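You operate a simulated robot arm through the tools that you are given. There is no shell and no other tool.

The job below is to be done with a simulated two-armed robot. You get a single attempt, and the scene is never put back.

Task
Pump the orange fender to 10 kPa and hang it on the free low peg.
Fine: stand it in the valve cup and shut the bleed valve first; the white fender stays. Set down upright: boat fender.

It is judged by the outcome, as a careful person would: the job done as asked, and still so three seconds after it is handed in. It fails if anything else is knocked over, pushed out of place, dropped, spilled or broken.

Robot
Two 6-joint arms with two-finger parallel grippers on one trunk, on a base that moves. Base frame: it is fixed to the floor where the robot stands at the start and does not move with it; the origin is under the middle of the robot, x ahead of it, y to its left, z up. Lengths are in m, angles in degrees, forces in N, time in s.
The left shoulder is at the start at [-0.077, 0.177, 0.832], the right one opposite. With the tool pointing down near the work surface each hand reaches from about 0.1 to 0.74 m from the robot's upright axis, wherever it stands, measured 20 degrees to its own side. Places, roughly: air gauge [0.6, -0.1, 0.6]; bleed valve of the pump stand [0.8, -0.2, 0.6]; third low peg over the bench [0.8, 0.1, 1.3]; valve cup of the pump stand [0.6, -0.2, 0.6]. Payload 1.57 kg a hand.
Tool frame (each hand has its own): the origin (TCP) lies between the finger pads and is the grasp point; the fingertips stand 0.03 m ahead of it; z points along the fingers, y is the line along which they close. Largest opening 0.08 m; finger width 0.017, thickness 0.012; the body of the gripper, 0.04 by 0.082 m, starts 0.08 m behind the TCP.
Orientation is that of the tool frame in the base frame, as a unit quaternion [w, x, y, z]. With the fingers straight down and closing along the base's y, the tool's x points along the base's -x, its y along +y and its z along -z.

Tools
- The arms move only by the tool send_rows. It takes "left_series", "right_series" or both (then of equal length, played together; a hand with none holds still); each is a list of rows, each a list of 7 numbers: the turn, a rotation vector about the base's x, y, z in degrees, then the shift along the base's x, y, z in m, then the opening, from 0 (shut) to 1 (fully open). In form: [[ax, ay, az, dx, dy, dz, claw], ...]. A call has 1 to 20 rows; each row is the pose to reach, as a shift and turn from the pose commanded when the call began. Rows are played at 5 a second. More than 0.05 m and 8.6 degrees between two rows, or a gripper value outside its range, and nothing of the call is played. Where a pose cannot be reached the arm comes as near as it can. A force on the tool above 40 N (or 10 N above the force at the start of the call, whichever is more), or a blocked arm, ends the call early, and 0.2 s more pass. The fingers move at their own pace (about 0.072 m/s each) and stop on an object; they squeeze with about 42 N. The grip force told is the motor's: it shows also when the fingers shut on nothing. Time passes only in rows, and 0.2 s behind the last, so rows that repeat a pose let the fingers close. The reply holds the time, the measured pose of the TCP, the force on the tool along the base axes, the opening and the grip force, in the units named above and with some noise, with the torque about the TCP (base axes, N m) and any sound that the robot's microphone picked up, and new pictures: "pictures" is both (left out), scene, wrist or none (wrist: the cameras of the hands that moved).
- Cameras (640 x 400 px; columns grow to the right, rows downward): "scene" is now at [0.0477, 0.0129, 1.5685]; the picture's right is [0.13, -0.99, 0.00], its down [-0.71, -0.09, -0.69] and it looks along [0.69, 0.09, -0.72] (base axes); focal length 256 px, centre (320, 200). "left" rides on the left gripper at [0.072, 0.007, -0.122] in its tool frame; the picture's right is [-0.09, 1.00, 0.00], its down [-0.84, -0.08, -0.54] and it looks along [-0.54, -0.05, 0.84] (tool axes); focal length 238 px, centre (320, 200). "right" rides on the right gripper at [0.072, -0.007, -0.122] in its tool frame; the picture's right is [0.09, 1.00, 0.00], its down [-0.84, 0.08, -0.54] and it looks along [-0.54, 0.05, 0.84] (tool axes); focal length 238 px, centre (320, 200). There is no depth. A picture from a camera that has moved, and an enlarged one, comes with that camera's place and axes in the base frame and with its lens. The place of the scene camera against the robot may be out by one fixed shift of up to 0.018 m in any direction.
- lift_body(by): moves the trunk up (or, below 0, down) by that many m; the arms and the scene camera ride with it, the base frame stays. It gives what a move gives, with no picture.
- roll_base(legs): drives the robot by 1 to 6 legs, each [ahead, left, turn to the left] in m, m and degrees, along the robot's own axes; the way and the turn of a leg run together, so that a leg with both is an arc; at most 1.5 m and 180 degrees a leg. The arms and the cameras ride along, it lands a little off, and it stops where it bumps. It gives what a move gives, and a new picture of the scene camera.
- pan_tilt(pan, tilt): turns the head with the scene camera to pan (to the left, within 143 degrees either way) and tilt (down, from -29 to 69), counted from straight ahead of the robot (the tilt from the chest, where the trunk bows). It gives what a move gives, and a new picture of the scene camera.
- close_up(camera, box): a new picture of the part [left, top, right, bottom] of that camera's present view, enlarged. No time passes.
- finish_job(): hands the job in; it is judged then, once.

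Places have to be worked out from the pictures, the camera data and where the tool is seen. Open the grippers and draw the arms clear of the work before you hand the job in, unless the task says otherwise.

The tools are called after "Request:" by a JSON object that holds its "fn" and its "kwargs". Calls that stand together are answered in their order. send_rows: Moves the arms, as the interface text tells. Its arguments: {"type":"object","properties":{"left_series":{"type":"array","items":{"type":"array","items":{"type":"number"}}},"right_series":{"type":"array","items":{"type":"array","items":{"type":"number"}}},"pictures":{"type":"string","enum":["both","scene","wrist","none"]}},"required":[]} The other tools are called the same way: lift_body (by) moves the trunk up or down; roll_base (legs) drives the base; pan_tilt (pan, tilt) turns the head that bears the scene camera; close_up (camera, box) takes an enlarged picture of a part of a camera's view; finish_job () hands the job in.

At the start:

```text
time_s: 0.0
left_eef_pos: [0.5304, 0.2166, 1.0]
left_tcp_rot: [-0.001, 0.0, 1.0, 0.0]
left_ft_force: [0.8, 0.1, 0.1]
left_ft_torque: [0.02, 0.01, -0.01]
left_width: 0.0799
left_gripper_force: 0.2
right_eef_pos: [0.542, -0.2294, 1.0007]
right_tcp_rot: [-0.001, 0.0, 1.0, 0.0]
right_ft_force: [0.1, 0.8, 1.0]
right_ft_torque: [0.03, -0.02, 0.0]
right_width: 0.0798
right_gripper_force: 0.0
trunk travel left (down, up): [-0.275, 0.053]
robot x, y, heading: [-0.0003, -0.0021, 0.0]
head pan, tilt (commanded): [7.4, 46.0]
```

scene: 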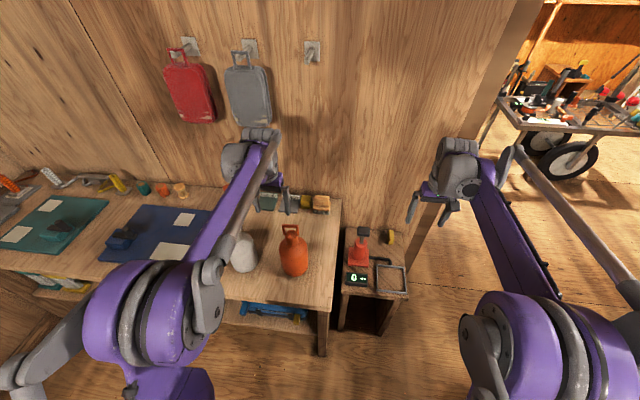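
right: 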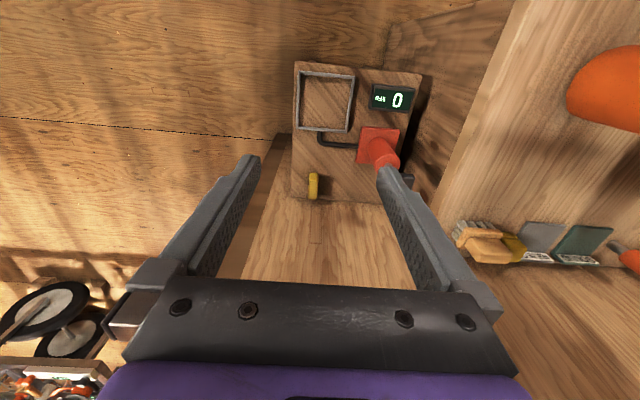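
left: 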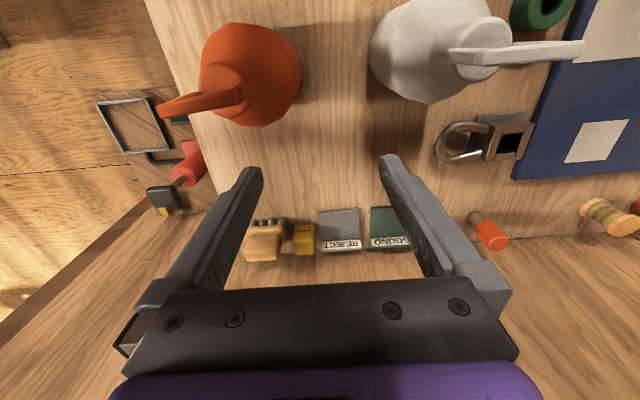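

I'll look closely at the scene before moving: the orange fender stands on the bench and the pump stand is to its right.

Request:
{"fn": "close_up", "kwargs": {"camera": "scene", "box": [220, 170, 440, 340]}}

Request:
{"fn": "close_up", "kwargs": {"camera": "right", "box": [260, 40, 460, 220]}}

Request:
{"fn": "close_up", "kwargs": {"camera": "left", "box": [80, 0, 420, 280]}}

Request:
{"fn": "close_up", "kwargs": {"camera": "scene", "box": [140, 20, 360, 160]}}

```text
2.35 times, centred on (330, 255) of scene
camera zoom: at [0.0477, 0.0129, 1.5685], right [0.13, -0.99, 0.0], down [-0.71, -0.09, -0.69], along [0.69, 0.09, -0.72], focal length 602 px, centre (296, 71)
```

zoom: 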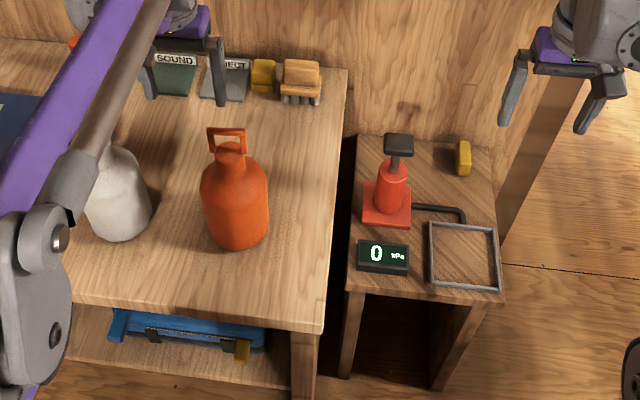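

```text
2.22 times, centred on (360, 130) of right
camera zoom: at [0.4706, -0.2353, 1.1235], right [-0.09, 1.0, 0.0], down [0.84, 0.08, 0.54], along [0.54, 0.05, -0.84], focal length 530 px, centre (231, 356)
```

zoom: 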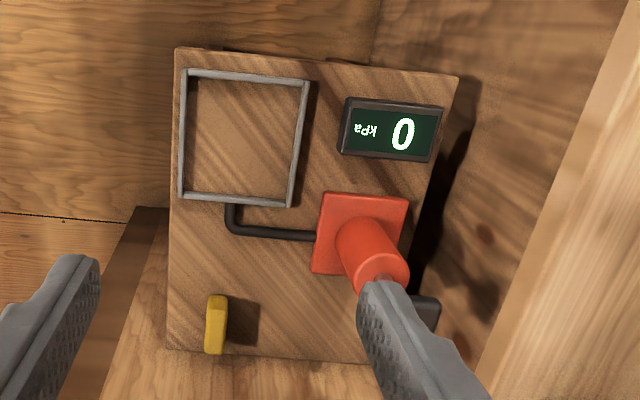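

```text
1.43 times, centred on (250, 140) of left
camera zoom: at [0.4579, 0.2236, 1.1222], right [0.09, 1.0, 0.0], down [0.84, -0.08, 0.54], along [0.54, -0.05, -0.84], focal length 340 px, centre (420, 286)
```

zoom: 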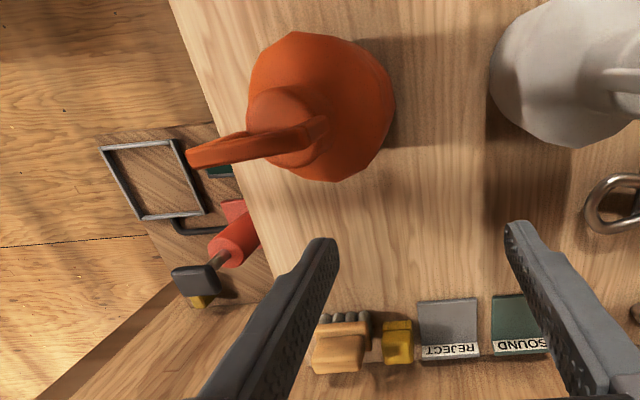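

```text
2.86 times, centred on (250, 90) of scene
camera zoom: at [0.0477, 0.0129, 1.5685], right [0.13, -0.99, 0.0], down [-0.71, -0.09, -0.69], along [0.69, 0.09, -0.72], focal length 731 px, centre (520, 514)
```

zoom: 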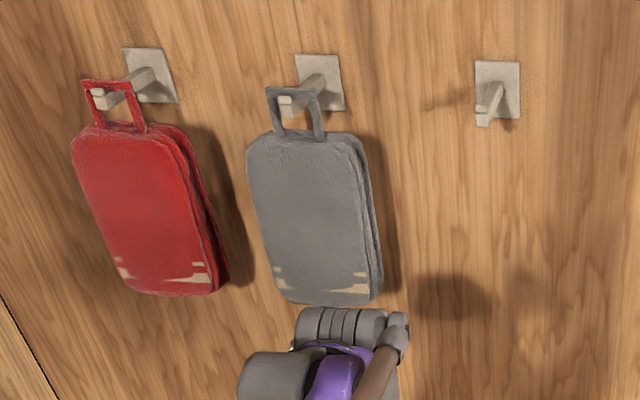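

The fender's loop plane seems to face the robot, so a peg can enter it along x. I'll tilt the head to see the pegs on the wall, high ones included.

Request:
{"fn": "pan_tilt", "kwargs": {"pan": 7.4, "tilt": 5}}

```text
time_s: 1.1
left_eef_pos: [0.529, 0.2174, 1.0003]
left_tcp_rot: [0.0, 0.0, 1.0, 0.001]
left_ft_force: [0.6, -0.8, 0.6]
left_ft_torque: [-0.01, -0.03, -0.04]
left_width: 0.08
left_gripper_force: 0.0
right_eef_pos: [0.5427, -0.2298, 1.0011]
right_tcp_rot: [-0.001, 0.0, 1.0, 0.0]
right_ft_force: [-0.3, 0.1, 0.7]
right_ft_torque: [0.02, 0.0, 0.01]
right_width: 0.0799
right_gripper_force: 0.0
trunk travel left (down, up): [-0.275, 0.053]
robot x, y, heading: [-0.0033, -0.0017, -0.0]
head pan, tilt (commanded): [7.4, 5.0]
camera scene: at [0.059, 0.0144, 1.6328], right [0.13, -0.99, 0.0], down [-0.09, -0.01, -1.0], along [0.99, 0.13, -0.09], focal length 256 px, centre (320, 200)
```

scene: 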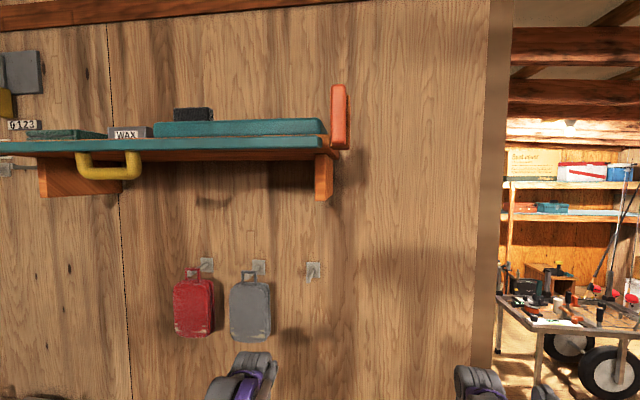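

I see three low pegs in a row, the third (right) one free, with a shelf above. I'll enlarge the pegs to triangulate the free one.

Request:
{"fn": "close_up", "kwargs": {"camera": "scene", "box": [160, 240, 350, 350]}}

Request:
{"fn": "pan_tilt", "kwargs": {"pan": -15, "tilt": 50}}

```text
3.37 times, centred on (255, 295) of scene
camera zoom: at [0.059, 0.0144, 1.6328], right [0.13, -0.99, 0.0], down [-0.09, -0.01, -1.0], along [0.99, 0.13, -0.09], focal length 862 px, centre (539, -120)
```

zoom: 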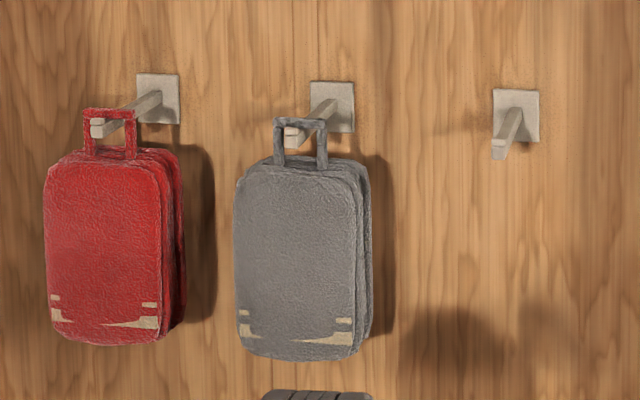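

```text
time_s: 2.2
left_eef_pos: [0.5304, 0.2166, 0.9996]
left_tcp_rot: [0.0, 0.0, 1.0, -0.001]
left_ft_force: [-0.1, 0.2, 0.3]
left_ft_torque: [0.01, -0.01, 0.03]
left_width: 0.0802
left_gripper_force: 0.1
right_eef_pos: [0.5427, -0.23, 0.9996]
right_tcp_rot: [0.0, 0.0, 1.0, 0.0]
right_ft_force: [-1.0, 0.4, -0.2]
right_ft_torque: [0.01, -0.01, 0.02]
right_width: 0.0798
right_gripper_force: 0.0
trunk travel left (down, up): [-0.275, 0.053]
robot x, y, heading: [0.0013, -0.0003, -0.0]
head pan, tilt (commanded): [-15.0, 50.0]
camera scene: at [0.0422, -0.0173, 1.563], right [-0.26, -0.97, 0.0], down [-0.74, 0.2, -0.64], along [0.62, -0.17, -0.77], focal length 256 px, centre (320, 200)
```

scene: 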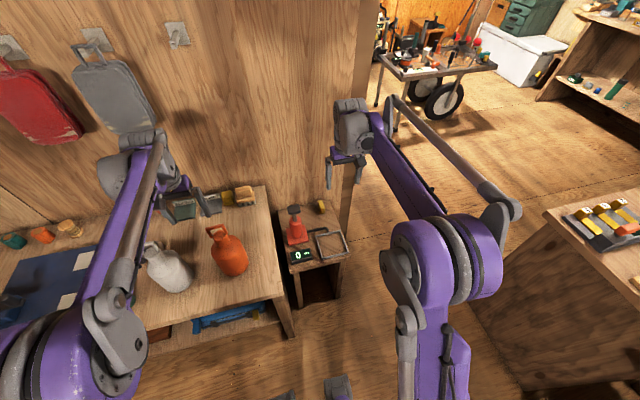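

The pump handle top looks to be near (0.65, -0.08, 0.78) and the bleed lever near (0.75, -0.23, 0.63). I move the right hand lower to look closely at the valve, pump and cup.

Request:
{"fn": "send_rows", "kwargs": {"right_series": [[0, 0, 0, 0.02, 0, -0.04, 1], [0, 0, 0, 0.04, 0.0, -0.08, 1], [0, 0, 0, 0.05, 0, -0.12, 1], [0, 0, 0, 0.05, 0, -0.15, 1]], "pictures": "wrist"}}

Request:
{"fn": "close_up", "kwargs": {"camera": "right", "box": [200, 0, 520, 260]}}

```text
time_s: 3.2
left_eef_pos: [0.5289, 0.2179, 1.0007]
left_tcp_rot: [0.0, 0.0, 1.0, -0.001]
left_ft_force: [0.3, -0.2, 0.1]
left_ft_torque: [0.01, 0.01, 0.01]
left_width: 0.0801
left_gripper_force: 0.1
right_eef_pos: [0.5918, -0.2291, 0.8511]
right_tcp_rot: [0.0, 0.0, 1.0, 0.0]
right_ft_force: [-1.1, -0.5, -0.2]
right_ft_torque: [0.01, 0.0, -0.03]
right_width: 0.08
right_gripper_force: 0.0
trunk travel left (down, up): [-0.275, 0.053]
robot x, y, heading: [-0.0004, -0.0028, -0.2]
head pan, tilt (commanded): [-15.0, 50.0]
camera right: at [0.5202, -0.2348, 0.9737], right [-0.09, 1.0, 0.0], down [0.84, 0.08, 0.54], along [0.54, 0.05, -0.84], focal length 238 px, centre (320, 200)
```

right: 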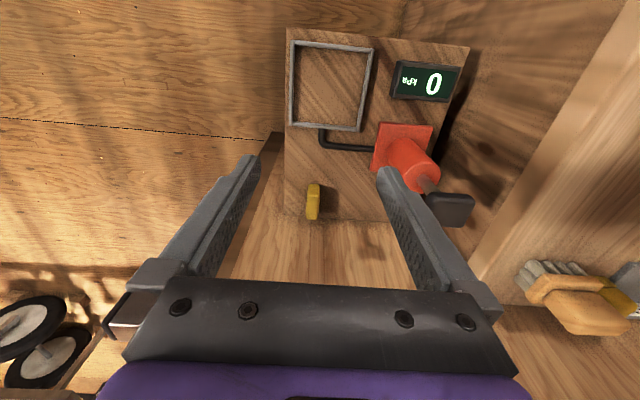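

```text
1.54 times, centred on (360, 130) of right
camera zoom: at [0.5202, -0.2348, 0.9737], right [-0.09, 1.0, 0.0], down [0.84, 0.08, 0.54], along [0.54, 0.05, -0.84], focal length 367 px, centre (258, 308)
```

zoom: 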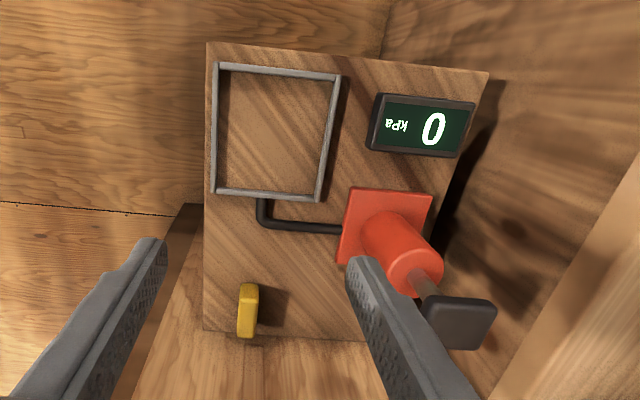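

The cup frame seems to span about x 0.517–0.625, y -0.27 to -0.167, rim z≈0.59. I'll go closer to the bleed valve to see how its lever works.

Request:
{"fn": "send_rows", "kwargs": {"right_series": [[0, 0, 0, 0.03, 0, -0.03, 1], [0, 0, 0, 0.06, 0.0, -0.07, 1], [0, 0, 0, 0.07, 0, -0.1, 1]], "pictures": "wrist"}}

Request:
{"fn": "close_up", "kwargs": {"camera": "right", "box": [230, 60, 430, 260]}}

Request:
{"fn": "close_up", "kwargs": {"camera": "scene", "box": [270, 180, 370, 290]}}

```text
time_s: 4.0
left_eef_pos: [0.5304, 0.2162, 1.0003]
left_tcp_rot: [0.0, 0.0, 1.0, -0.001]
left_ft_force: [-0.2, 1.1, 0.4]
left_ft_torque: [0.02, 0.02, -0.02]
left_width: 0.08
left_gripper_force: 0.0
right_eef_pos: [0.6619, -0.2313, 0.7507]
right_tcp_rot: [0.0, 0.001, 1.0, 0.0]
right_ft_force: [-1.0, -0.1, 0.6]
right_ft_torque: [0.0, -0.02, 0.01]
right_width: 0.08
right_gripper_force: 0.1
trunk travel left (down, up): [-0.275, 0.053]
robot x, y, heading: [0.0041, -0.0039, 0.0]
head pan, tilt (commanded): [-15.0, 50.0]
camera right: at [0.5891, -0.2368, 0.8731], right [-0.09, 1.0, 0.0], down [0.84, 0.08, 0.54], along [0.54, 0.05, -0.84], focal length 238 px, centre (320, 200)
```

right: 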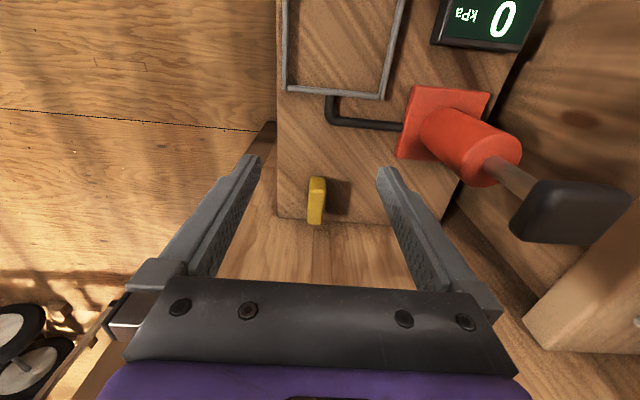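

```text
2.00 times, centred on (330, 160) of right
camera zoom: at [0.5891, -0.2368, 0.8731], right [-0.09, 1.0, 0.0], down [0.84, 0.08, 0.54], along [0.54, 0.05, -0.84], focal length 477 px, centre (300, 280)
```

zoom: 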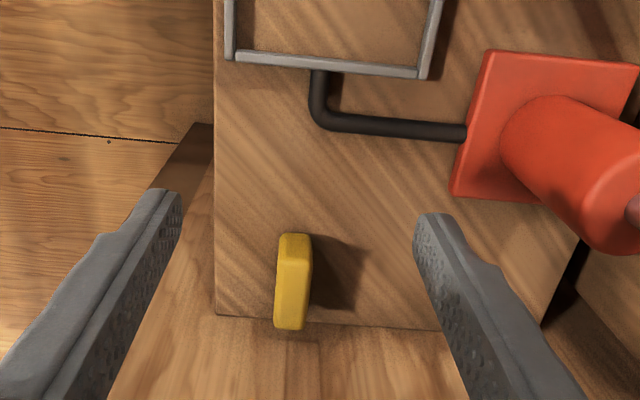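

```text
3.64 times, centred on (320, 235) of scene
camera zoom: at [0.0424, -0.0175, 1.563], right [-0.26, -0.97, 0.0], down [-0.74, 0.2, -0.64], along [0.62, -0.17, -0.77], focal length 931 px, centre (320, 73)
```

zoom: 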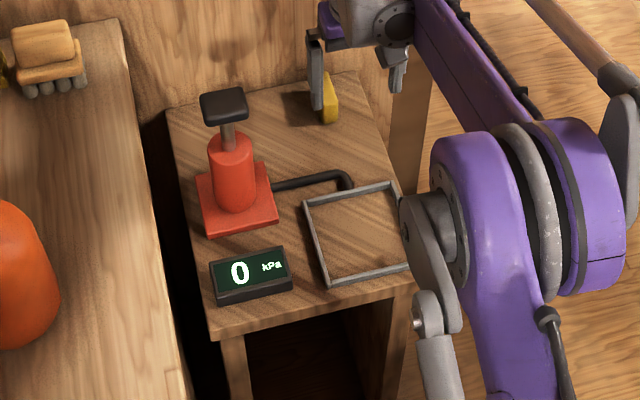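

The bleed lever is a thin yellow paddle aligned with x; its shape needs more views. I'll zoom on the fender and valve from the present head pose for details.

Request:
{"fn": "close_up", "kwargs": {"camera": "scene", "box": [195, 215, 265, 285]}}

Request:
{"fn": "close_up", "kwargs": {"camera": "left", "box": [140, 0, 320, 140]}}

Request:
{"fn": "close_up", "kwargs": {"camera": "scene", "box": [290, 185, 345, 225]}}

```text
5.71 times, centred on (230, 250) of scene
camera zoom: at [0.0424, -0.0175, 1.563], right [-0.26, -0.97, 0.0], down [-0.74, 0.2, -0.64], along [0.62, -0.17, -0.77], focal length 1462 px, centre (834, -86)
```

zoom: 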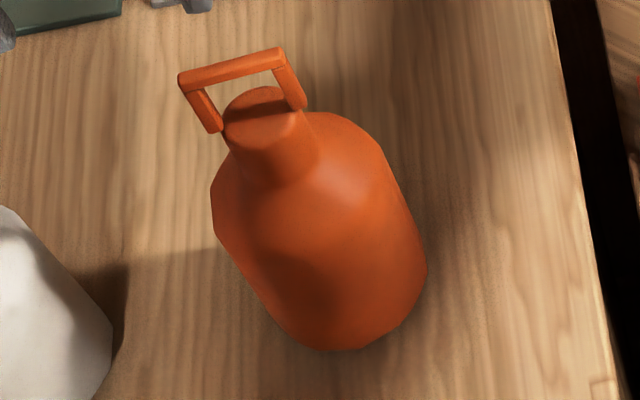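

```text
2.86 times, centred on (230, 70) of left
camera zoom: at [0.4581, 0.2235, 1.1221], right [0.09, 1.0, 0.0], down [0.84, -0.08, 0.54], along [0.54, -0.05, -0.84], focal length 681 px, centre (577, 571)
```

zoom: 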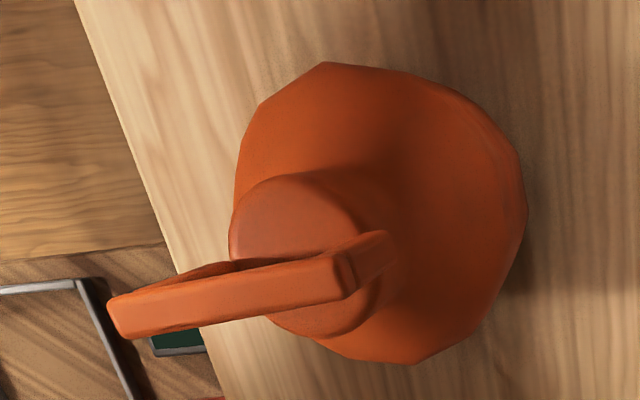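

```text
10.00 times, centred on (318, 205) of scene
camera zoom: at [0.0424, -0.0175, 1.563], right [-0.26, -0.97, 0.0], down [-0.74, 0.2, -0.64], along [0.62, -0.17, -0.77], focal length 2560 px, centre (345, 150)
```

zoom: 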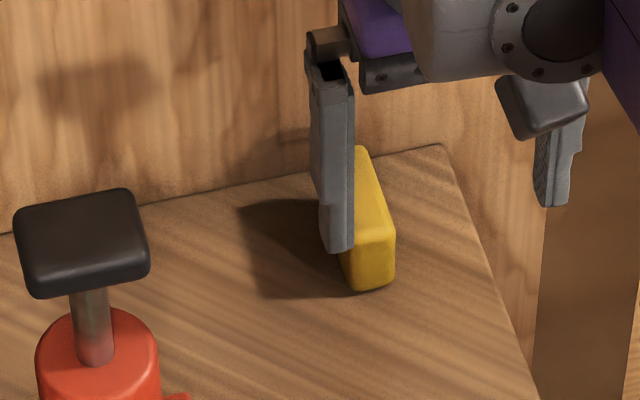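

The valve lever is a low bar lying along x (about x 0.744–0.798, y≈-0.228, top z≈0.61), and it's safest to shut it before the fender stands in front of it. Before driving closer I look down to check the base clearance to bench and stand.

Request:
{"fn": "pan_tilt", "kwargs": {"pan": -10, "tilt": 69}}

```text
time_s: 4.8
left_eef_pos: [0.5304, 0.2167, 0.9995]
left_tcp_rot: [0.0, 0.0, 1.0, 0.0]
left_ft_force: [0.7, 0.2, 0.3]
left_ft_torque: [0.0, -0.01, 0.05]
left_width: 0.08
left_gripper_force: 0.0
right_eef_pos: [0.6613, -0.2309, 0.7503]
right_tcp_rot: [0.0, 0.0, 1.0, 0.0]
right_ft_force: [-0.3, 0.1, 0.5]
right_ft_torque: [0.03, 0.0, 0.04]
right_width: 0.0798
right_gripper_force: 0.1
trunk travel left (down, up): [-0.275, 0.053]
robot x, y, heading: [-0.0008, 0.0006, 0.2]
head pan, tilt (commanded): [-10.0, 68.8]
camera scene: at [0.0229, -0.0071, 1.5411], right [-0.17, -0.98, 0.0], down [-0.92, 0.16, -0.36], along [0.36, -0.06, -0.93], focal length 256 px, centre (320, 200)
```

scene: 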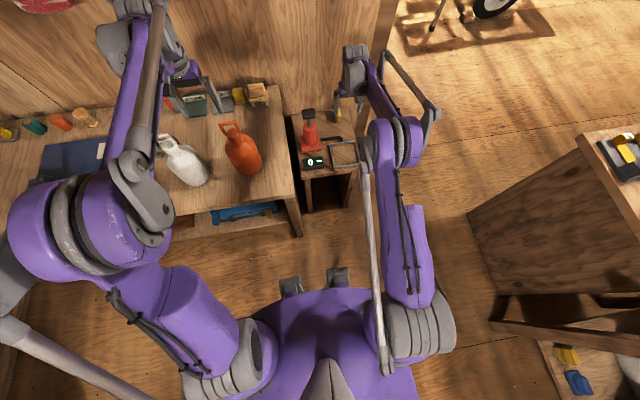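

There is about 0.2 m of floor between the base and the bench. I lift the left arm up away from the fender loop and draw the right one back a bit before rolling ahead 0.1 m.

Request:
{"fn": "send_rows", "kwargs": {"left_series": [[0, 0, 0, 0, 0, 0.045, 1], [0, 0, 0, 0, 0.0, 0.09, 1], [0, 0, 0, 0, 0.02, 0.13, 1], [0, 0, 0, -0.04, 0.03, 0.14, 1], [0, 0, 0, -0.08, 0.04, 0.15, 1], [0, 0, 0, -0.12, 0.05, 0.15, 1], [0, 0, 0, -0.16, 0.05, 0.15, 1]], "right_series": [[0, 0, 0, -0.03, 0, 0.02, 1], [0, 0, 0, -0.06, 0.0, 0.04, 1], [0, 0, 0, -0.08, 0, 0.05, 1], [0, 0, 0, -0.08, 0, 0.05, 1], [0, 0, 0, -0.08, 0, 0.05, 1], [0, 0, 0, -0.08, 0, 0.05, 1], [0, 0, 0, -0.08, 0, 0.05, 1]], "pictures": "wrist"}}

Request:
{"fn": "roll_base", "kwargs": {"legs": [[0.1, 0, 0]]}}

```text
time_s: 6.4
left_eef_pos: [0.3676, 0.2645, 1.1509]
left_tcp_rot: [0.001, 0.001, 1.0, 0.0]
left_ft_force: [0.0, 0.7, 0.2]
left_ft_torque: [-0.02, -0.03, 0.0]
left_width: 0.0799
left_gripper_force: 0.1
right_eef_pos: [0.5815, -0.2302, 0.8015]
right_tcp_rot: [0.001, 0.001, 1.0, 0.0]
right_ft_force: [-0.8, -0.1, 0.1]
right_ft_torque: [0.0, -0.01, 0.0]
right_width: 0.0798
right_gripper_force: 0.0
trunk travel left (down, up): [-0.275, 0.053]
robot x, y, heading: [0.0015, 0.0023, 0.1]
head pan, tilt (commanded): [-10.0, 68.8]
camera right: at [0.5088, -0.2364, 0.9239], right [-0.09, 1.0, 0.0], down [0.84, 0.08, 0.54], along [0.54, 0.05, -0.84], focal length 238 px, centre (320, 200)
camera left: at [0.2948, 0.2721, 1.2729], right [0.09, 1.0, 0.0], down [0.84, -0.08, 0.54], along [0.54, -0.05, -0.84], focal length 238 px, centre (320, 200)
```

right: 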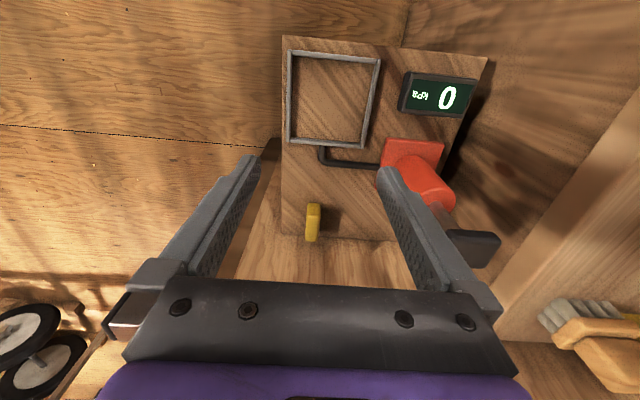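
left: 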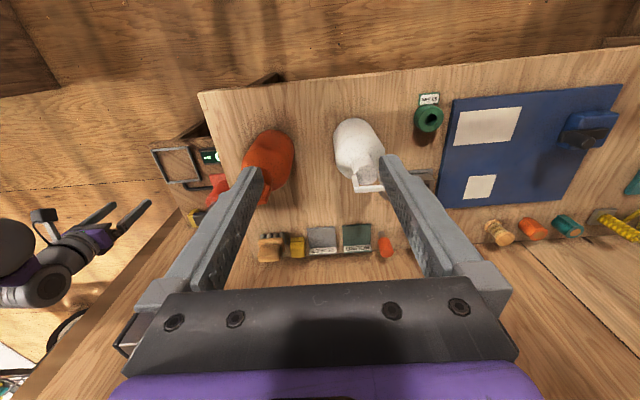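

```text
time_s: 7.6
left_eef_pos: [0.4667, 0.2657, 1.1503]
left_tcp_rot: [0.0, 0.0, 1.0, 0.0]
left_ft_force: [-0.5, -0.5, 0.8]
left_ft_torque: [0.0, 0.01, -0.01]
left_width: 0.0801
left_gripper_force: 0.1
right_eef_pos: [0.6815, -0.23, 0.7991]
right_tcp_rot: [0.0, 0.0, 1.0, 0.0]
right_ft_force: [0.9, -1.8, 0.2]
right_ft_torque: [0.01, 0.02, -0.01]
right_width: 0.0802
right_gripper_force: 0.0
trunk travel left (down, up): [-0.275, 0.053]
robot x, y, heading: [0.0965, -0.0001, -0.1]
head pan, tilt (commanded): [-10.0, 68.8]
camera scene: at [0.1219, -0.0071, 1.5409], right [-0.17, -0.98, 0.0], down [-0.92, 0.16, -0.36], along [0.36, -0.06, -0.93], focal length 256 px, centre (320, 200)
```

scene: 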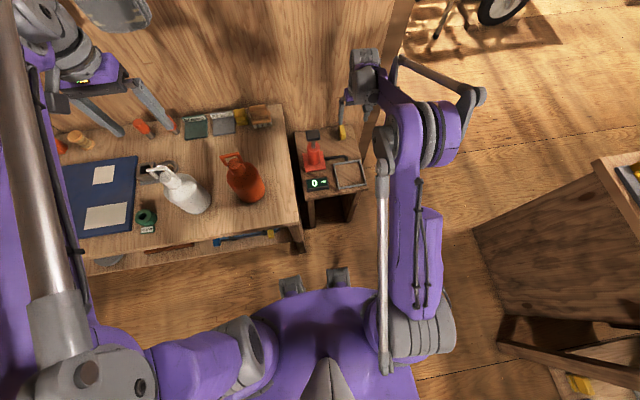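

Rolled ahead about 0.097 m without a bump. Now I take a fresh look at the lever from a slightly lower right-hand pose to fix its centre.

Request:
{"fn": "send_rows", "kwargs": {"right_series": [[0, 0, 0, 0.015, 0, -0.04, 1], [0, 0, 0, 0.02, 0.0, -0.08, 1], [0, 0, 0, 0.02, 0.0, -0.08, 1]], "pictures": "wrist"}}

Request:
{"fn": "close_up", "kwargs": {"camera": "right", "box": [260, 100, 400, 240]}}

Request:
{"fn": "close_up", "kwargs": {"camera": "scene", "box": [290, 110, 390, 200]}}

```text
time_s: 8.4
left_eef_pos: [0.467, 0.2654, 1.1508]
left_tcp_rot: [0.001, -0.001, 1.0, 0.0]
left_ft_force: [-0.8, 0.3, 0.0]
left_ft_torque: [0.0, -0.01, -0.01]
left_width: 0.0799
left_gripper_force: 0.1
right_eef_pos: [0.7002, -0.2312, 0.7215]
right_tcp_rot: [0.0, 0.0, 1.0, 0.0]
right_ft_force: [-0.3, 0.1, 0.0]
right_ft_torque: [0.02, 0.01, 0.02]
right_width: 0.0801
right_gripper_force: 0.0
trunk travel left (down, up): [-0.275, 0.053]
robot x, y, heading: [0.1006, -0.0025, -0.2]
head pan, tilt (commanded): [-10.0, 68.8]
camera right: at [0.6283, -0.2372, 0.8444], right [-0.09, 1.0, 0.0], down [0.84, 0.08, 0.54], along [0.54, 0.05, -0.84], focal length 238 px, centre (320, 200)
```

right: 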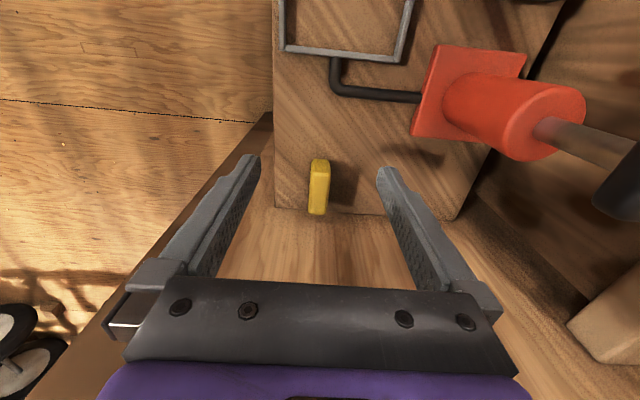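

```text
2.86 times, centred on (330, 170) of right
camera zoom: at [0.6283, -0.2372, 0.8444], right [-0.09, 1.0, 0.0], down [0.84, 0.08, 0.54], along [0.54, 0.05, -0.84], focal length 681 px, centre (291, 286)
```

zoom: 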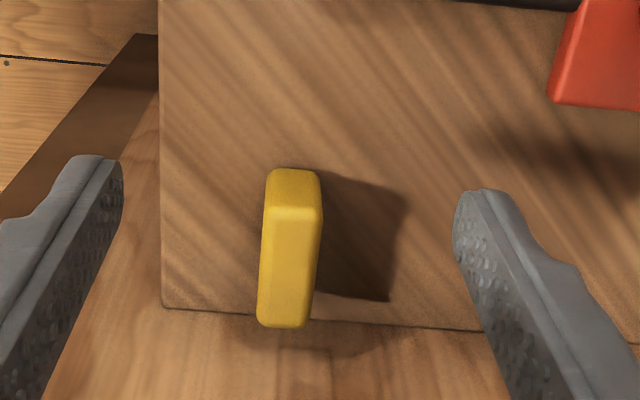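

```text
4.44 times, centred on (340, 155) of scene
camera zoom: at [0.1212, -0.007, 1.541], right [-0.17, -0.98, 0.0], down [-0.92, 0.16, -0.36], along [0.36, -0.06, -0.93], focal length 1138 px, centre (231, 400)
```

zoom: 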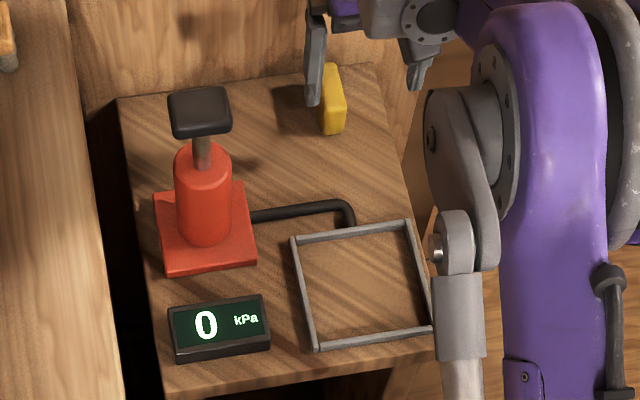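

Lever: centre about (0.770, -0.2255), 0.051 long, 0.02 wide, top z≈0.615. I'll straddle it with open fingers and come down to z≈0.613.

Request:
{"fn": "send_rows", "kwargs": {"right_series": [[0, 0, 0, 0.035, 0.003, 0, 1], [0, 0, 0, 0.07, 0.0055, 0, 1], [0, 0, 0, 0.07, 0.0055, -0.04, 1], [0, 0, 0, 0.07, 0.0055, -0.08, 1], [0, 0, 0, 0.07, 0.0055, -0.108, 1], [0, 0, 0, 0.07, 0.0055, -0.108, 1]], "pictures": "both"}}

```text
time_s: 9.8
left_eef_pos: [0.4681, 0.2663, 1.1509]
left_tcp_rot: [0.001, 0.0, 1.0, 0.0]
left_ft_force: [0.2, -0.3, -0.3]
left_ft_torque: [0.0, 0.0, -0.02]
left_width: 0.08
left_gripper_force: 0.1
right_eef_pos: [0.7705, -0.2255, 0.6129]
right_tcp_rot: [0.0, 0.0, 1.0, 0.001]
right_ft_force: [-0.6, 1.0, 0.4]
right_ft_torque: [0.0, 0.0, 0.02]
right_width: 0.0801
right_gripper_force: 0.0
trunk travel left (down, up): [-0.275, 0.053]
robot x, y, heading: [0.0999, -0.0006, 0.0]
head pan, tilt (commanded): [-10.0, 68.8]
camera scene: at [0.1216, -0.007, 1.5411], right [-0.17, -0.98, 0.0], down [-0.92, 0.16, -0.36], along [0.36, -0.06, -0.93], focal length 256 px, centre (320, 200)
camera right: at [0.6979, -0.2312, 0.737], right [-0.09, 1.0, 0.0], down [0.84, 0.08, 0.54], along [0.54, 0.05, -0.84], focal length 238 px, centre (320, 200)
```

scene: 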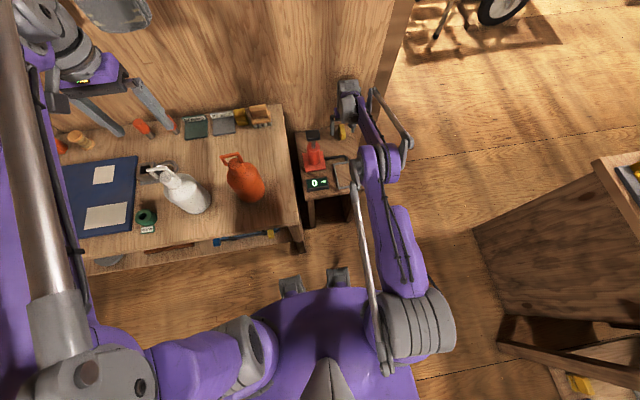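
right: 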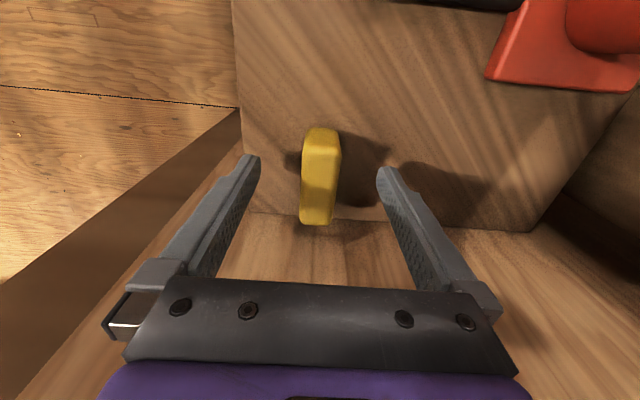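

The lever sits centred between the fingers. I close to a snug straddle (not clamping) and try a small turn of 16° counter-clockwise to feel which way it goes.

Request:
{"fn": "send_rows", "kwargs": {"right_series": [[0, 0, 0, 0, 0, 0, 0.6], [0, 0, 0, 0, 0, 0, 0.3], [0, 0, 0, 0, 0, 0, 0.3], [0, 0, 0, 0, 0, 0, 0.3], [0, 0, 8, 0, 0, 0, 0.3], [0, 0, 16, 0, 0, 0, 0.3], [0, 0, 24, 0, 0, 0, 0.3], [0, 0, 24, 0, 0, 0, 0.3]], "pictures": "wrist"}}

```text
time_s: 11.6
left_eef_pos: [0.4671, 0.2658, 1.1502]
left_tcp_rot: [0.0, -0.001, 1.0, 0.0]
left_ft_force: [-0.5, 0.7, 0.6]
left_ft_torque: [0.04, -0.01, 0.0]
left_width: 0.0798
left_gripper_force: 0.0
right_eef_pos: [0.7705, -0.2252, 0.6128]
right_tcp_rot: [0.0, -0.207, 0.978, 0.0]
right_ft_force: [-3.4, -6.0, 3.2]
right_ft_torque: [-0.06, 0.07, -1.52]
right_width: 0.0327
right_gripper_force: 41.3
trunk travel left (down, up): [-0.275, 0.053]
robot x, y, heading: [0.0997, -0.0009, -0.2]
head pan, tilt (commanded): [-10.0, 68.8]
camera right: at [0.7071, -0.2602, 0.7365], right [-0.49, 0.87, 0.0], down [0.73, 0.41, 0.54], along [0.47, 0.26, -0.84], focal length 238 px, centre (320, 200)
```

right: 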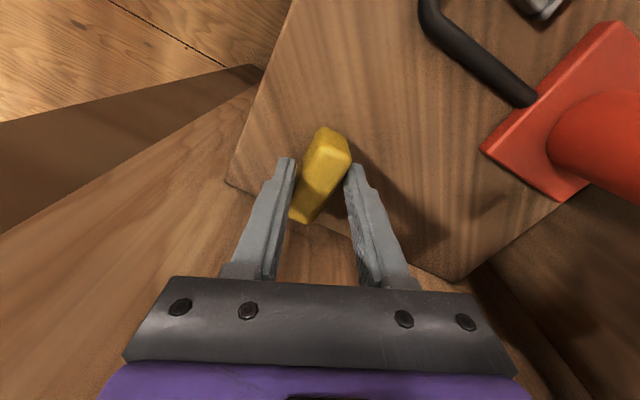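

The lever did not follow counter-clockwise (torque -1.5 N·m, fingers forced open), so that seems to be its stop. I turn back and try clockwise.

Request:
{"fn": "send_rows", "kwargs": {"right_series": [[0, 0, -8, 0, 0, 0, 0.35], [0, 0, -16, 0, 0, 0, 0.35], [0, 0, -24, 0, 0, 0, 0.3], [0, 0, -32, 0, 0, 0, 0.3], [0, 0, -40, 0, 0, 0, 0.3], [0, 0, -48, 0, 0, 0, 0.3], [0, 0, -48, 0, 0, 0, 0.3]], "pictures": "wrist"}}

```text
time_s: 13.2
left_eef_pos: [0.4672, 0.2661, 1.1504]
left_tcp_rot: [0.0, 0.0, 1.0, 0.0]
left_ft_force: [-0.5, -0.4, 0.2]
left_ft_torque: [0.03, 0.0, 0.03]
left_width: 0.0799
left_gripper_force: 0.0
right_eef_pos: [0.7712, -0.2228, 0.6125]
right_tcp_rot: [-0.001, 0.209, 0.978, 0.0]
right_ft_force: [-0.7, 3.4, 0.0]
right_ft_torque: [0.02, 0.04, 0.02]
right_width: 0.0255
right_gripper_force: 0.4
trunk travel left (down, up): [-0.275, 0.053]
robot x, y, heading: [0.1007, 0.0061, 0.1]
head pan, tilt (commanded): [-10.0, 68.8]
camera right: at [0.7024, -0.1999, 0.7353], right [0.32, 0.95, 0.0], down [0.8, -0.27, 0.54], along [0.51, -0.17, -0.84], focal length 238 px, centre (320, 200)
```

right: 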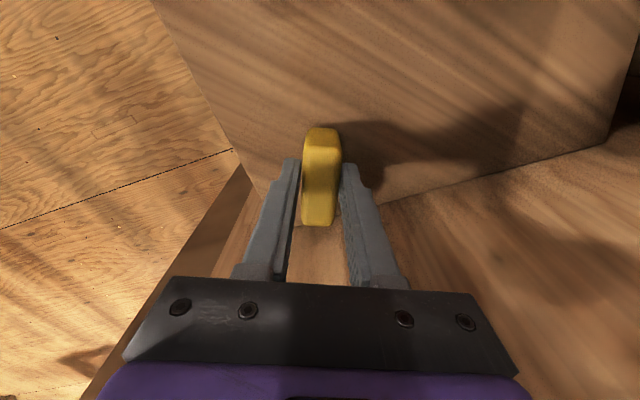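

Clockwise works: the lever turned about 24° with the fingers. I keep turning clockwise toward 90° and watch the torque.

Request:
{"fn": "send_rows", "kwargs": {"right_series": [[0, 0, -8, 0, -0.001, 0, 0.3], [0, 0, -16, 0, -0.002, 0, 0.3], [0, 0, -24, 0, -0.003, 0, 0.3], [0, 0, -32, 0, -0.003, 0, 0.3], [0, 0, -40, 0, -0.003, 0, 0.3], [0, 0, -48, 0, -0.003, 0, 0.3], [0, 0, -48, 0, -0.003, 0, 0.3]], "pictures": "wrist"}}

```text
time_s: 14.8
left_eef_pos: [0.4671, 0.266, 1.1504]
left_tcp_rot: [0.0, 0.0, 1.0, 0.0]
left_ft_force: [-0.1, 0.4, -0.6]
left_ft_torque: [0.01, -0.01, -0.03]
left_width: 0.0799
left_gripper_force: 0.1
right_eef_pos: [0.7715, -0.228, 0.6112]
right_tcp_rot: [0.0, 0.589, 0.808, 0.0]
right_ft_force: [9.5, 7.4, -1.3]
right_ft_torque: [0.1, -0.19, 0.04]
right_width: 0.0339
right_gripper_force: 5.4
trunk travel left (down, up): [-0.275, 0.053]
robot x, y, heading: [0.0981, -0.0047, 0.1]
head pan, tilt (commanded): [-10.0, 68.8]
camera right: at [0.7428, -0.1601, 0.735], right [0.92, 0.39, 0.0], down [0.33, -0.77, 0.54], along [0.21, -0.5, -0.84], focal length 238 px, centre (320, 200)
```

right: 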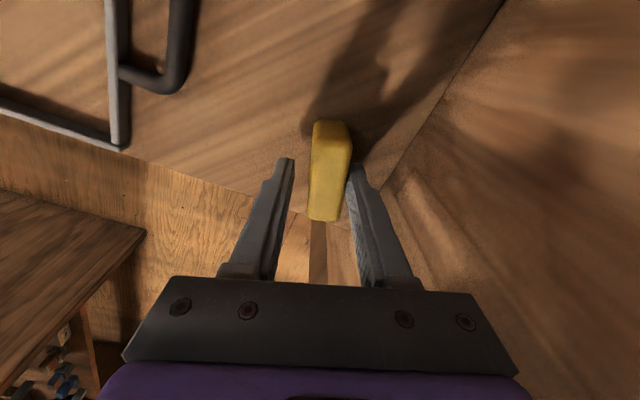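

Tool and lever are now at about -72°. I recentre slightly and continue turning to find the end stop near -90°.

Request:
{"fn": "send_rows", "kwargs": {"right_series": [[0, 0, -6, 0, 0.001, 0, 0.32], [0, 0, -12, 0, 0.002, 0, 0.32], [0, 0, -18, 0, 0.002, 0, 0.32], [0, 0, -24, 0, 0.002, 0, 0.32], [0, 0, -24, 0, 0.002, 0, 0.32]], "pictures": "wrist"}}

Request:
{"fn": "close_up", "kwargs": {"camera": "scene", "box": [290, 70, 410, 200]}}

```text
time_s: 16.0
left_eef_pos: [0.4682, 0.2652, 1.1507]
left_tcp_rot: [-0.001, -0.001, 1.0, 0.0]
left_ft_force: [0.6, 0.0, 0.7]
left_ft_torque: [0.01, -0.02, -0.02]
left_width: 0.0801
left_gripper_force: 0.1
right_eef_pos: [0.7733, -0.2245, 0.6121]
right_tcp_rot: [0.0, 0.744, 0.669, 0.0]
right_ft_force: [11.0, 4.1, -4.7]
right_ft_torque: [0.11, -0.18, 0.19]
right_width: 0.0348
right_gripper_force: 5.7
trunk travel left (down, up): [-0.275, 0.053]
robot x, y, heading: [0.0963, 0.0009, 0.2]
head pan, tilt (commanded): [-10.0, 68.8]
camera right: at [0.7724, -0.1517, 0.7351], right [1.0, -0.01, 0.0], down [-0.01, -0.84, 0.54], along [-0.01, -0.54, -0.84], focal length 238 px, centre (320, 200)
```

right: 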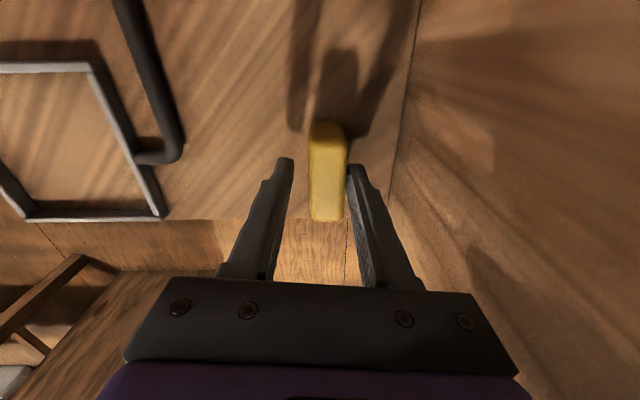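

```text
3.08 times, centred on (350, 135) of scene
camera zoom: at [0.1232, -0.0069, 1.541], right [-0.17, -0.98, 0.0], down [-0.92, 0.16, -0.36], along [0.36, -0.06, -0.93], focal length 788 px, centre (228, 400)
```

zoom: 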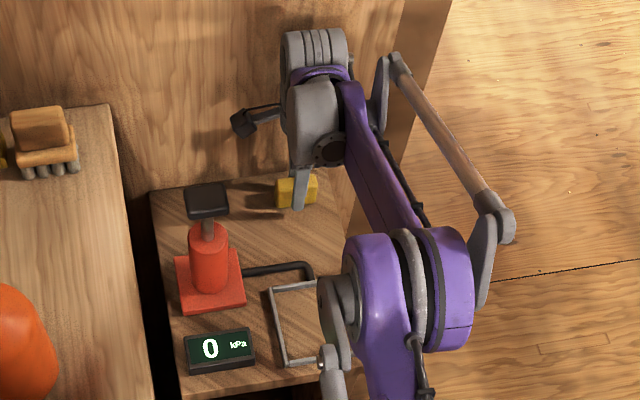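

Tool is at -96° while the lever image looks parallel to base y, i.e. about -90°. I shift 6 mm toward +x to centre on it and turn a few degrees more to confirm the end stop.

Request:
{"fn": "send_rows", "kwargs": {"right_series": [[0, 0, 0, 0.006, 0.0, 0, 0.32], [0, 0, 0, 0.006, 0.0, 0, 0.3], [0, 0, -6, 0.006, 0, 0, 0.3], [0, 0, -12, 0.006, 0, 0, 0.3], [0, 0, -12, 0.006, 0, 0, 0.3]], "pictures": "wrist"}}

```text
time_s: 17.2
left_eef_pos: [0.4676, 0.2667, 1.1496]
left_tcp_rot: [-0.001, 0.0, 1.0, 0.0]
left_ft_force: [-0.8, 0.1, -0.4]
left_ft_torque: [0.01, -0.02, 0.03]
left_width: 0.08
left_gripper_force: 0.1
right_eef_pos: [0.7739, -0.2245, 0.6134]
right_tcp_rot: [0.001, 0.809, 0.588, 0.001]
right_ft_force: [15.3, 7.4, 0.8]
right_ft_torque: [0.11, -0.16, 0.31]
right_width: 0.0355
right_gripper_force: 7.0
right hand out of reach, approached as far as the arm can: row 1, 2, 3, 4, 5
trunk travel left (down, up): [-0.275, 0.053]
robot x, y, heading: [0.1028, 0.0012, 0.1]
head pan, tilt (commanded): [-10.0, 68.8]
camera right: at [0.7893, -0.1529, 0.7373], right [0.98, -0.22, 0.0], down [-0.19, -0.82, 0.54], along [-0.12, -0.53, -0.84], focal length 238 px, centre (320, 200)
```

right: 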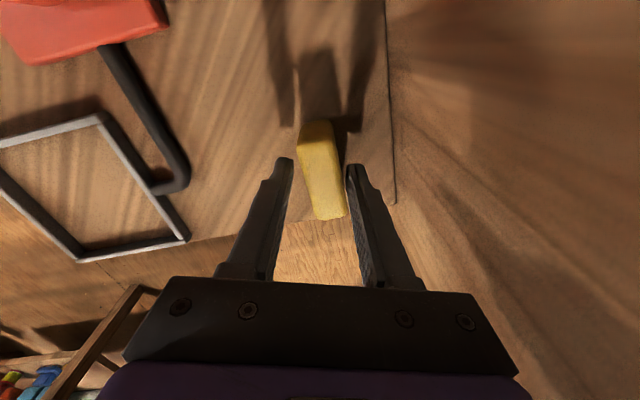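

The lever stayed near -90° while the tool turned on to -108°, so it is at its stop. I open, rise straight up, and check from above.

Request:
{"fn": "send_rows", "kwargs": {"right_series": [[0, 0, 6, -0.002, 0.0, 0, 0.5], [0, 0, 12, -0.004, 0.0, 0, 0.8], [0, 0, 18, -0.004, 0, 0, 0.9], [0, 0, 18, -0.004, 0, 0.03, 0.9], [0, 0, 18, -0.004, 0, 0.07, 1], [0, 0, 24, -0.01, 0, 0.11, 1], [0, 0, 32, -0.02, 0, 0.14, 1], [0, 0, 40, -0.03, 0, 0.16, 1], [0, 0, 48, -0.04, 0, 0.17, 1], [0, 0, 56, -0.05, 0, 0.18, 1], [0, 0, 64, -0.06, 0, 0.18, 1], [0, 0, 72, -0.06, 0, 0.18, 1], [0, 0, 80, -0.06, 0, 0.18, 1], [0, 0, 88, -0.06, 0, 0.18, 1], [0, 0, 96, -0.06, 0, 0.18, 1], [0, 0, 104, -0.06, 0, 0.18, 1], [0, 0, 108, -0.06, 0, 0.18, 1]], "pictures": "wrist"}}

Request:
{"fn": "close_up", "kwargs": {"camera": "right", "box": [260, 60, 440, 240]}}

```text
time_s: 20.8
left_eef_pos: [0.4685, 0.2658, 1.1493]
left_tcp_rot: [0.0, 0.0, 1.0, 0.0]
left_ft_force: [0.2, -0.2, 1.1]
left_ft_torque: [0.03, -0.03, 0.0]
left_width: 0.08
left_gripper_force: 0.1
right_eef_pos: [0.7137, -0.2271, 0.7933]
right_tcp_rot: [-0.001, -0.001, 1.0, 0.0]
right_ft_force: [0.6, -0.4, -0.7]
right_ft_torque: [-0.01, 0.0, 0.01]
right_width: 0.08
right_gripper_force: 0.1
trunk travel left (down, up): [-0.275, 0.053]
robot x, y, heading: [0.1027, -0.0009, 0.0]
head pan, tilt (commanded): [-10.0, 68.8]
camera right: at [0.6411, -0.2321, 0.9175], right [-0.09, 1.0, 0.0], down [0.84, 0.08, 0.54], along [0.54, 0.05, -0.84], focal length 238 px, centre (320, 200)
```

right: 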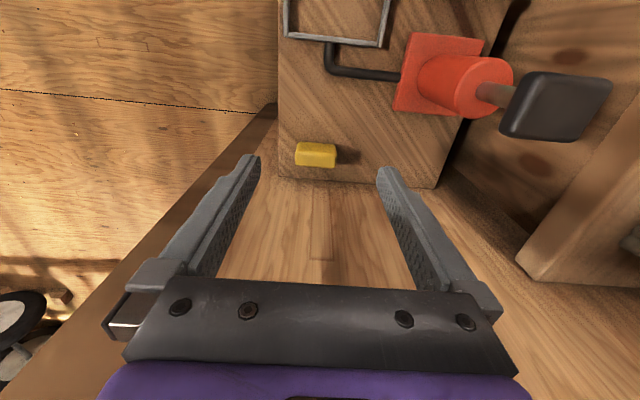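

```text
2.22 times, centred on (350, 150) of right
camera zoom: at [0.6411, -0.2321, 0.9175], right [-0.09, 1.0, 0.0], down [0.84, 0.08, 0.54], along [0.54, 0.05, -0.84], focal length 530 px, centre (253, 311)
```

zoom: 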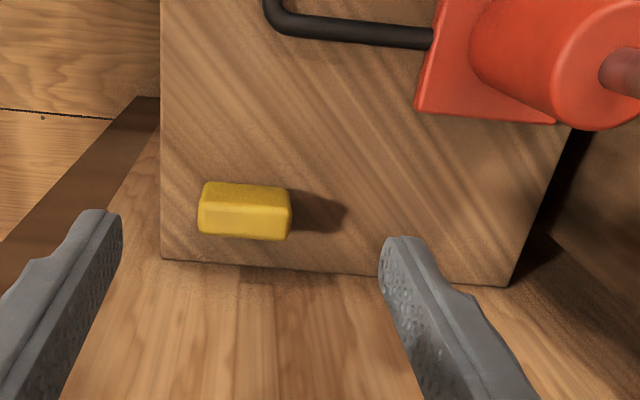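

The lever now lies crosswise (parallel to y), i.e. shut. I retract the right arm up and back, and roll the base back so that the left arm has room to reach the fender horizontally.

Request:
{"fn": "send_rows", "kwargs": {"right_series": [[0, 0, 0, 0, 0, 0.045, 1], [0, 0, 0, -0.01, 0, 0.09, 1], [0, 0, 0, -0.03, 0, 0.13, 1], [0, 0, 0, -0.06, 0, 0.165, 1], [0, 0, 0, -0.1, 0, 0.19, 1], [0, 0, 0, -0.14, 0, 0.21, 1], [0, 0, 0, -0.18, -0.01, 0.23, 1], [0, 0, 0, -0.22, -0.02, 0.25, 1], [0, 0, 0, -0.25, -0.03, 0.27, 1]], "pictures": "none"}}

Request:
{"fn": "roll_base", "kwargs": {"legs": [[-0.1, 0, 0]]}}

Request:
{"fn": "pan_tilt", "kwargs": {"pan": 10, "tilt": 45}}

```text
time_s: 22.8
left_eef_pos: [0.467, 0.2666, 1.1517]
left_tcp_rot: [-0.001, 0.0, 1.0, 0.0]
left_ft_force: [0.4, 0.3, 0.6]
left_ft_torque: [-0.01, 0.0, 0.0]
left_width: 0.08
left_gripper_force: 0.0
right_eef_pos: [0.4624, -0.2572, 1.0637]
right_tcp_rot: [0.001, 0.0, 1.0, 0.0]
right_ft_force: [-0.6, -0.8, -0.2]
right_ft_torque: [0.01, 0.0, -0.01]
right_width: 0.0801
right_gripper_force: 0.0
trunk travel left (down, up): [-0.275, 0.053]
robot x, y, heading: [0.0983, 0.0031, 0.0]
head pan, tilt (commanded): [-10.0, 68.8]
```

```text
time_s: 23.9
left_eef_pos: [0.3717, 0.2661, 1.1497]
left_tcp_rot: [-0.001, -0.001, 1.0, 0.0]
left_ft_force: [-0.4, -0.2, 0.6]
left_ft_torque: [-0.01, -0.04, 0.02]
left_width: 0.0801
left_gripper_force: 0.0
right_eef_pos: [0.3657, -0.2545, 1.0636]
right_tcp_rot: [0.0, 0.0, 1.0, 0.0]
right_ft_force: [0.2, -0.8, -0.7]
right_ft_torque: [0.03, 0.06, 0.01]
right_width: 0.0798
right_gripper_force: 0.1
trunk travel left (down, up): [-0.275, 0.053]
robot x, y, heading: [-0.0004, -0.0016, 0.1]
head pan, tilt (commanded): [-10.0, 68.8]
camera scene: at [0.0249, -0.0071, 1.5411], right [-0.17, -0.98, 0.0], down [-0.92, 0.16, -0.36], along [0.36, -0.06, -0.93], focal length 256 px, centre (320, 200)
```

scene: 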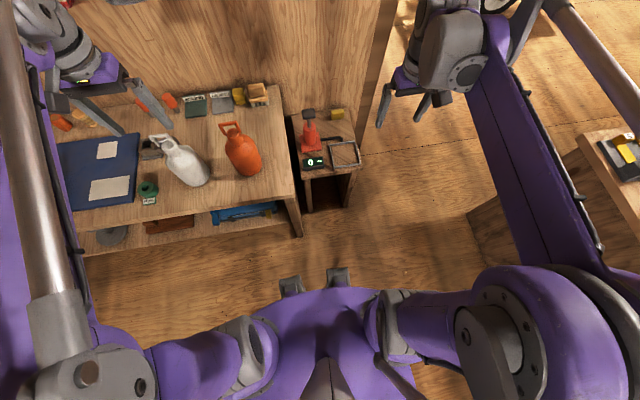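

```text
time_s: 24.8
left_eef_pos: [0.3711, 0.2652, 1.151]
left_tcp_rot: [0.0, 0.001, 1.0, -0.001]
left_ft_force: [-0.4, 0.3, 0.0]
left_ft_torque: [-0.03, -0.01, -0.02]
left_width: 0.0799
left_gripper_force: 0.1
right_eef_pos: [0.3663, -0.2552, 1.0632]
right_tcp_rot: [0.0, 0.0, 1.0, 0.001]
right_ft_force: [0.4, -0.7, -0.6]
right_ft_torque: [0.03, -0.03, -0.01]
right_width: 0.0801
right_gripper_force: 0.0
trunk travel left (down, up): [-0.275, 0.053]
robot x, y, heading: [0.0018, 0.0025, -0.1]
head pan, tilt (commanded): [10.0, 45.0]
camera scene: at [0.0502, 0.0167, 1.5698], right [0.17, -0.98, 0.0], down [-0.7, -0.12, -0.71], along [0.7, 0.12, -0.71], focal length 256 px, centre (320, 200)
```

scene: 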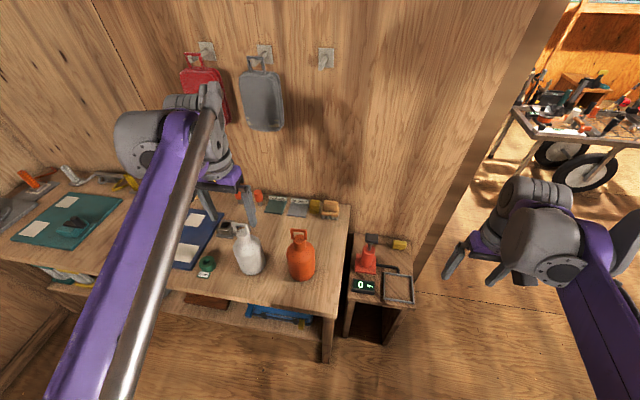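

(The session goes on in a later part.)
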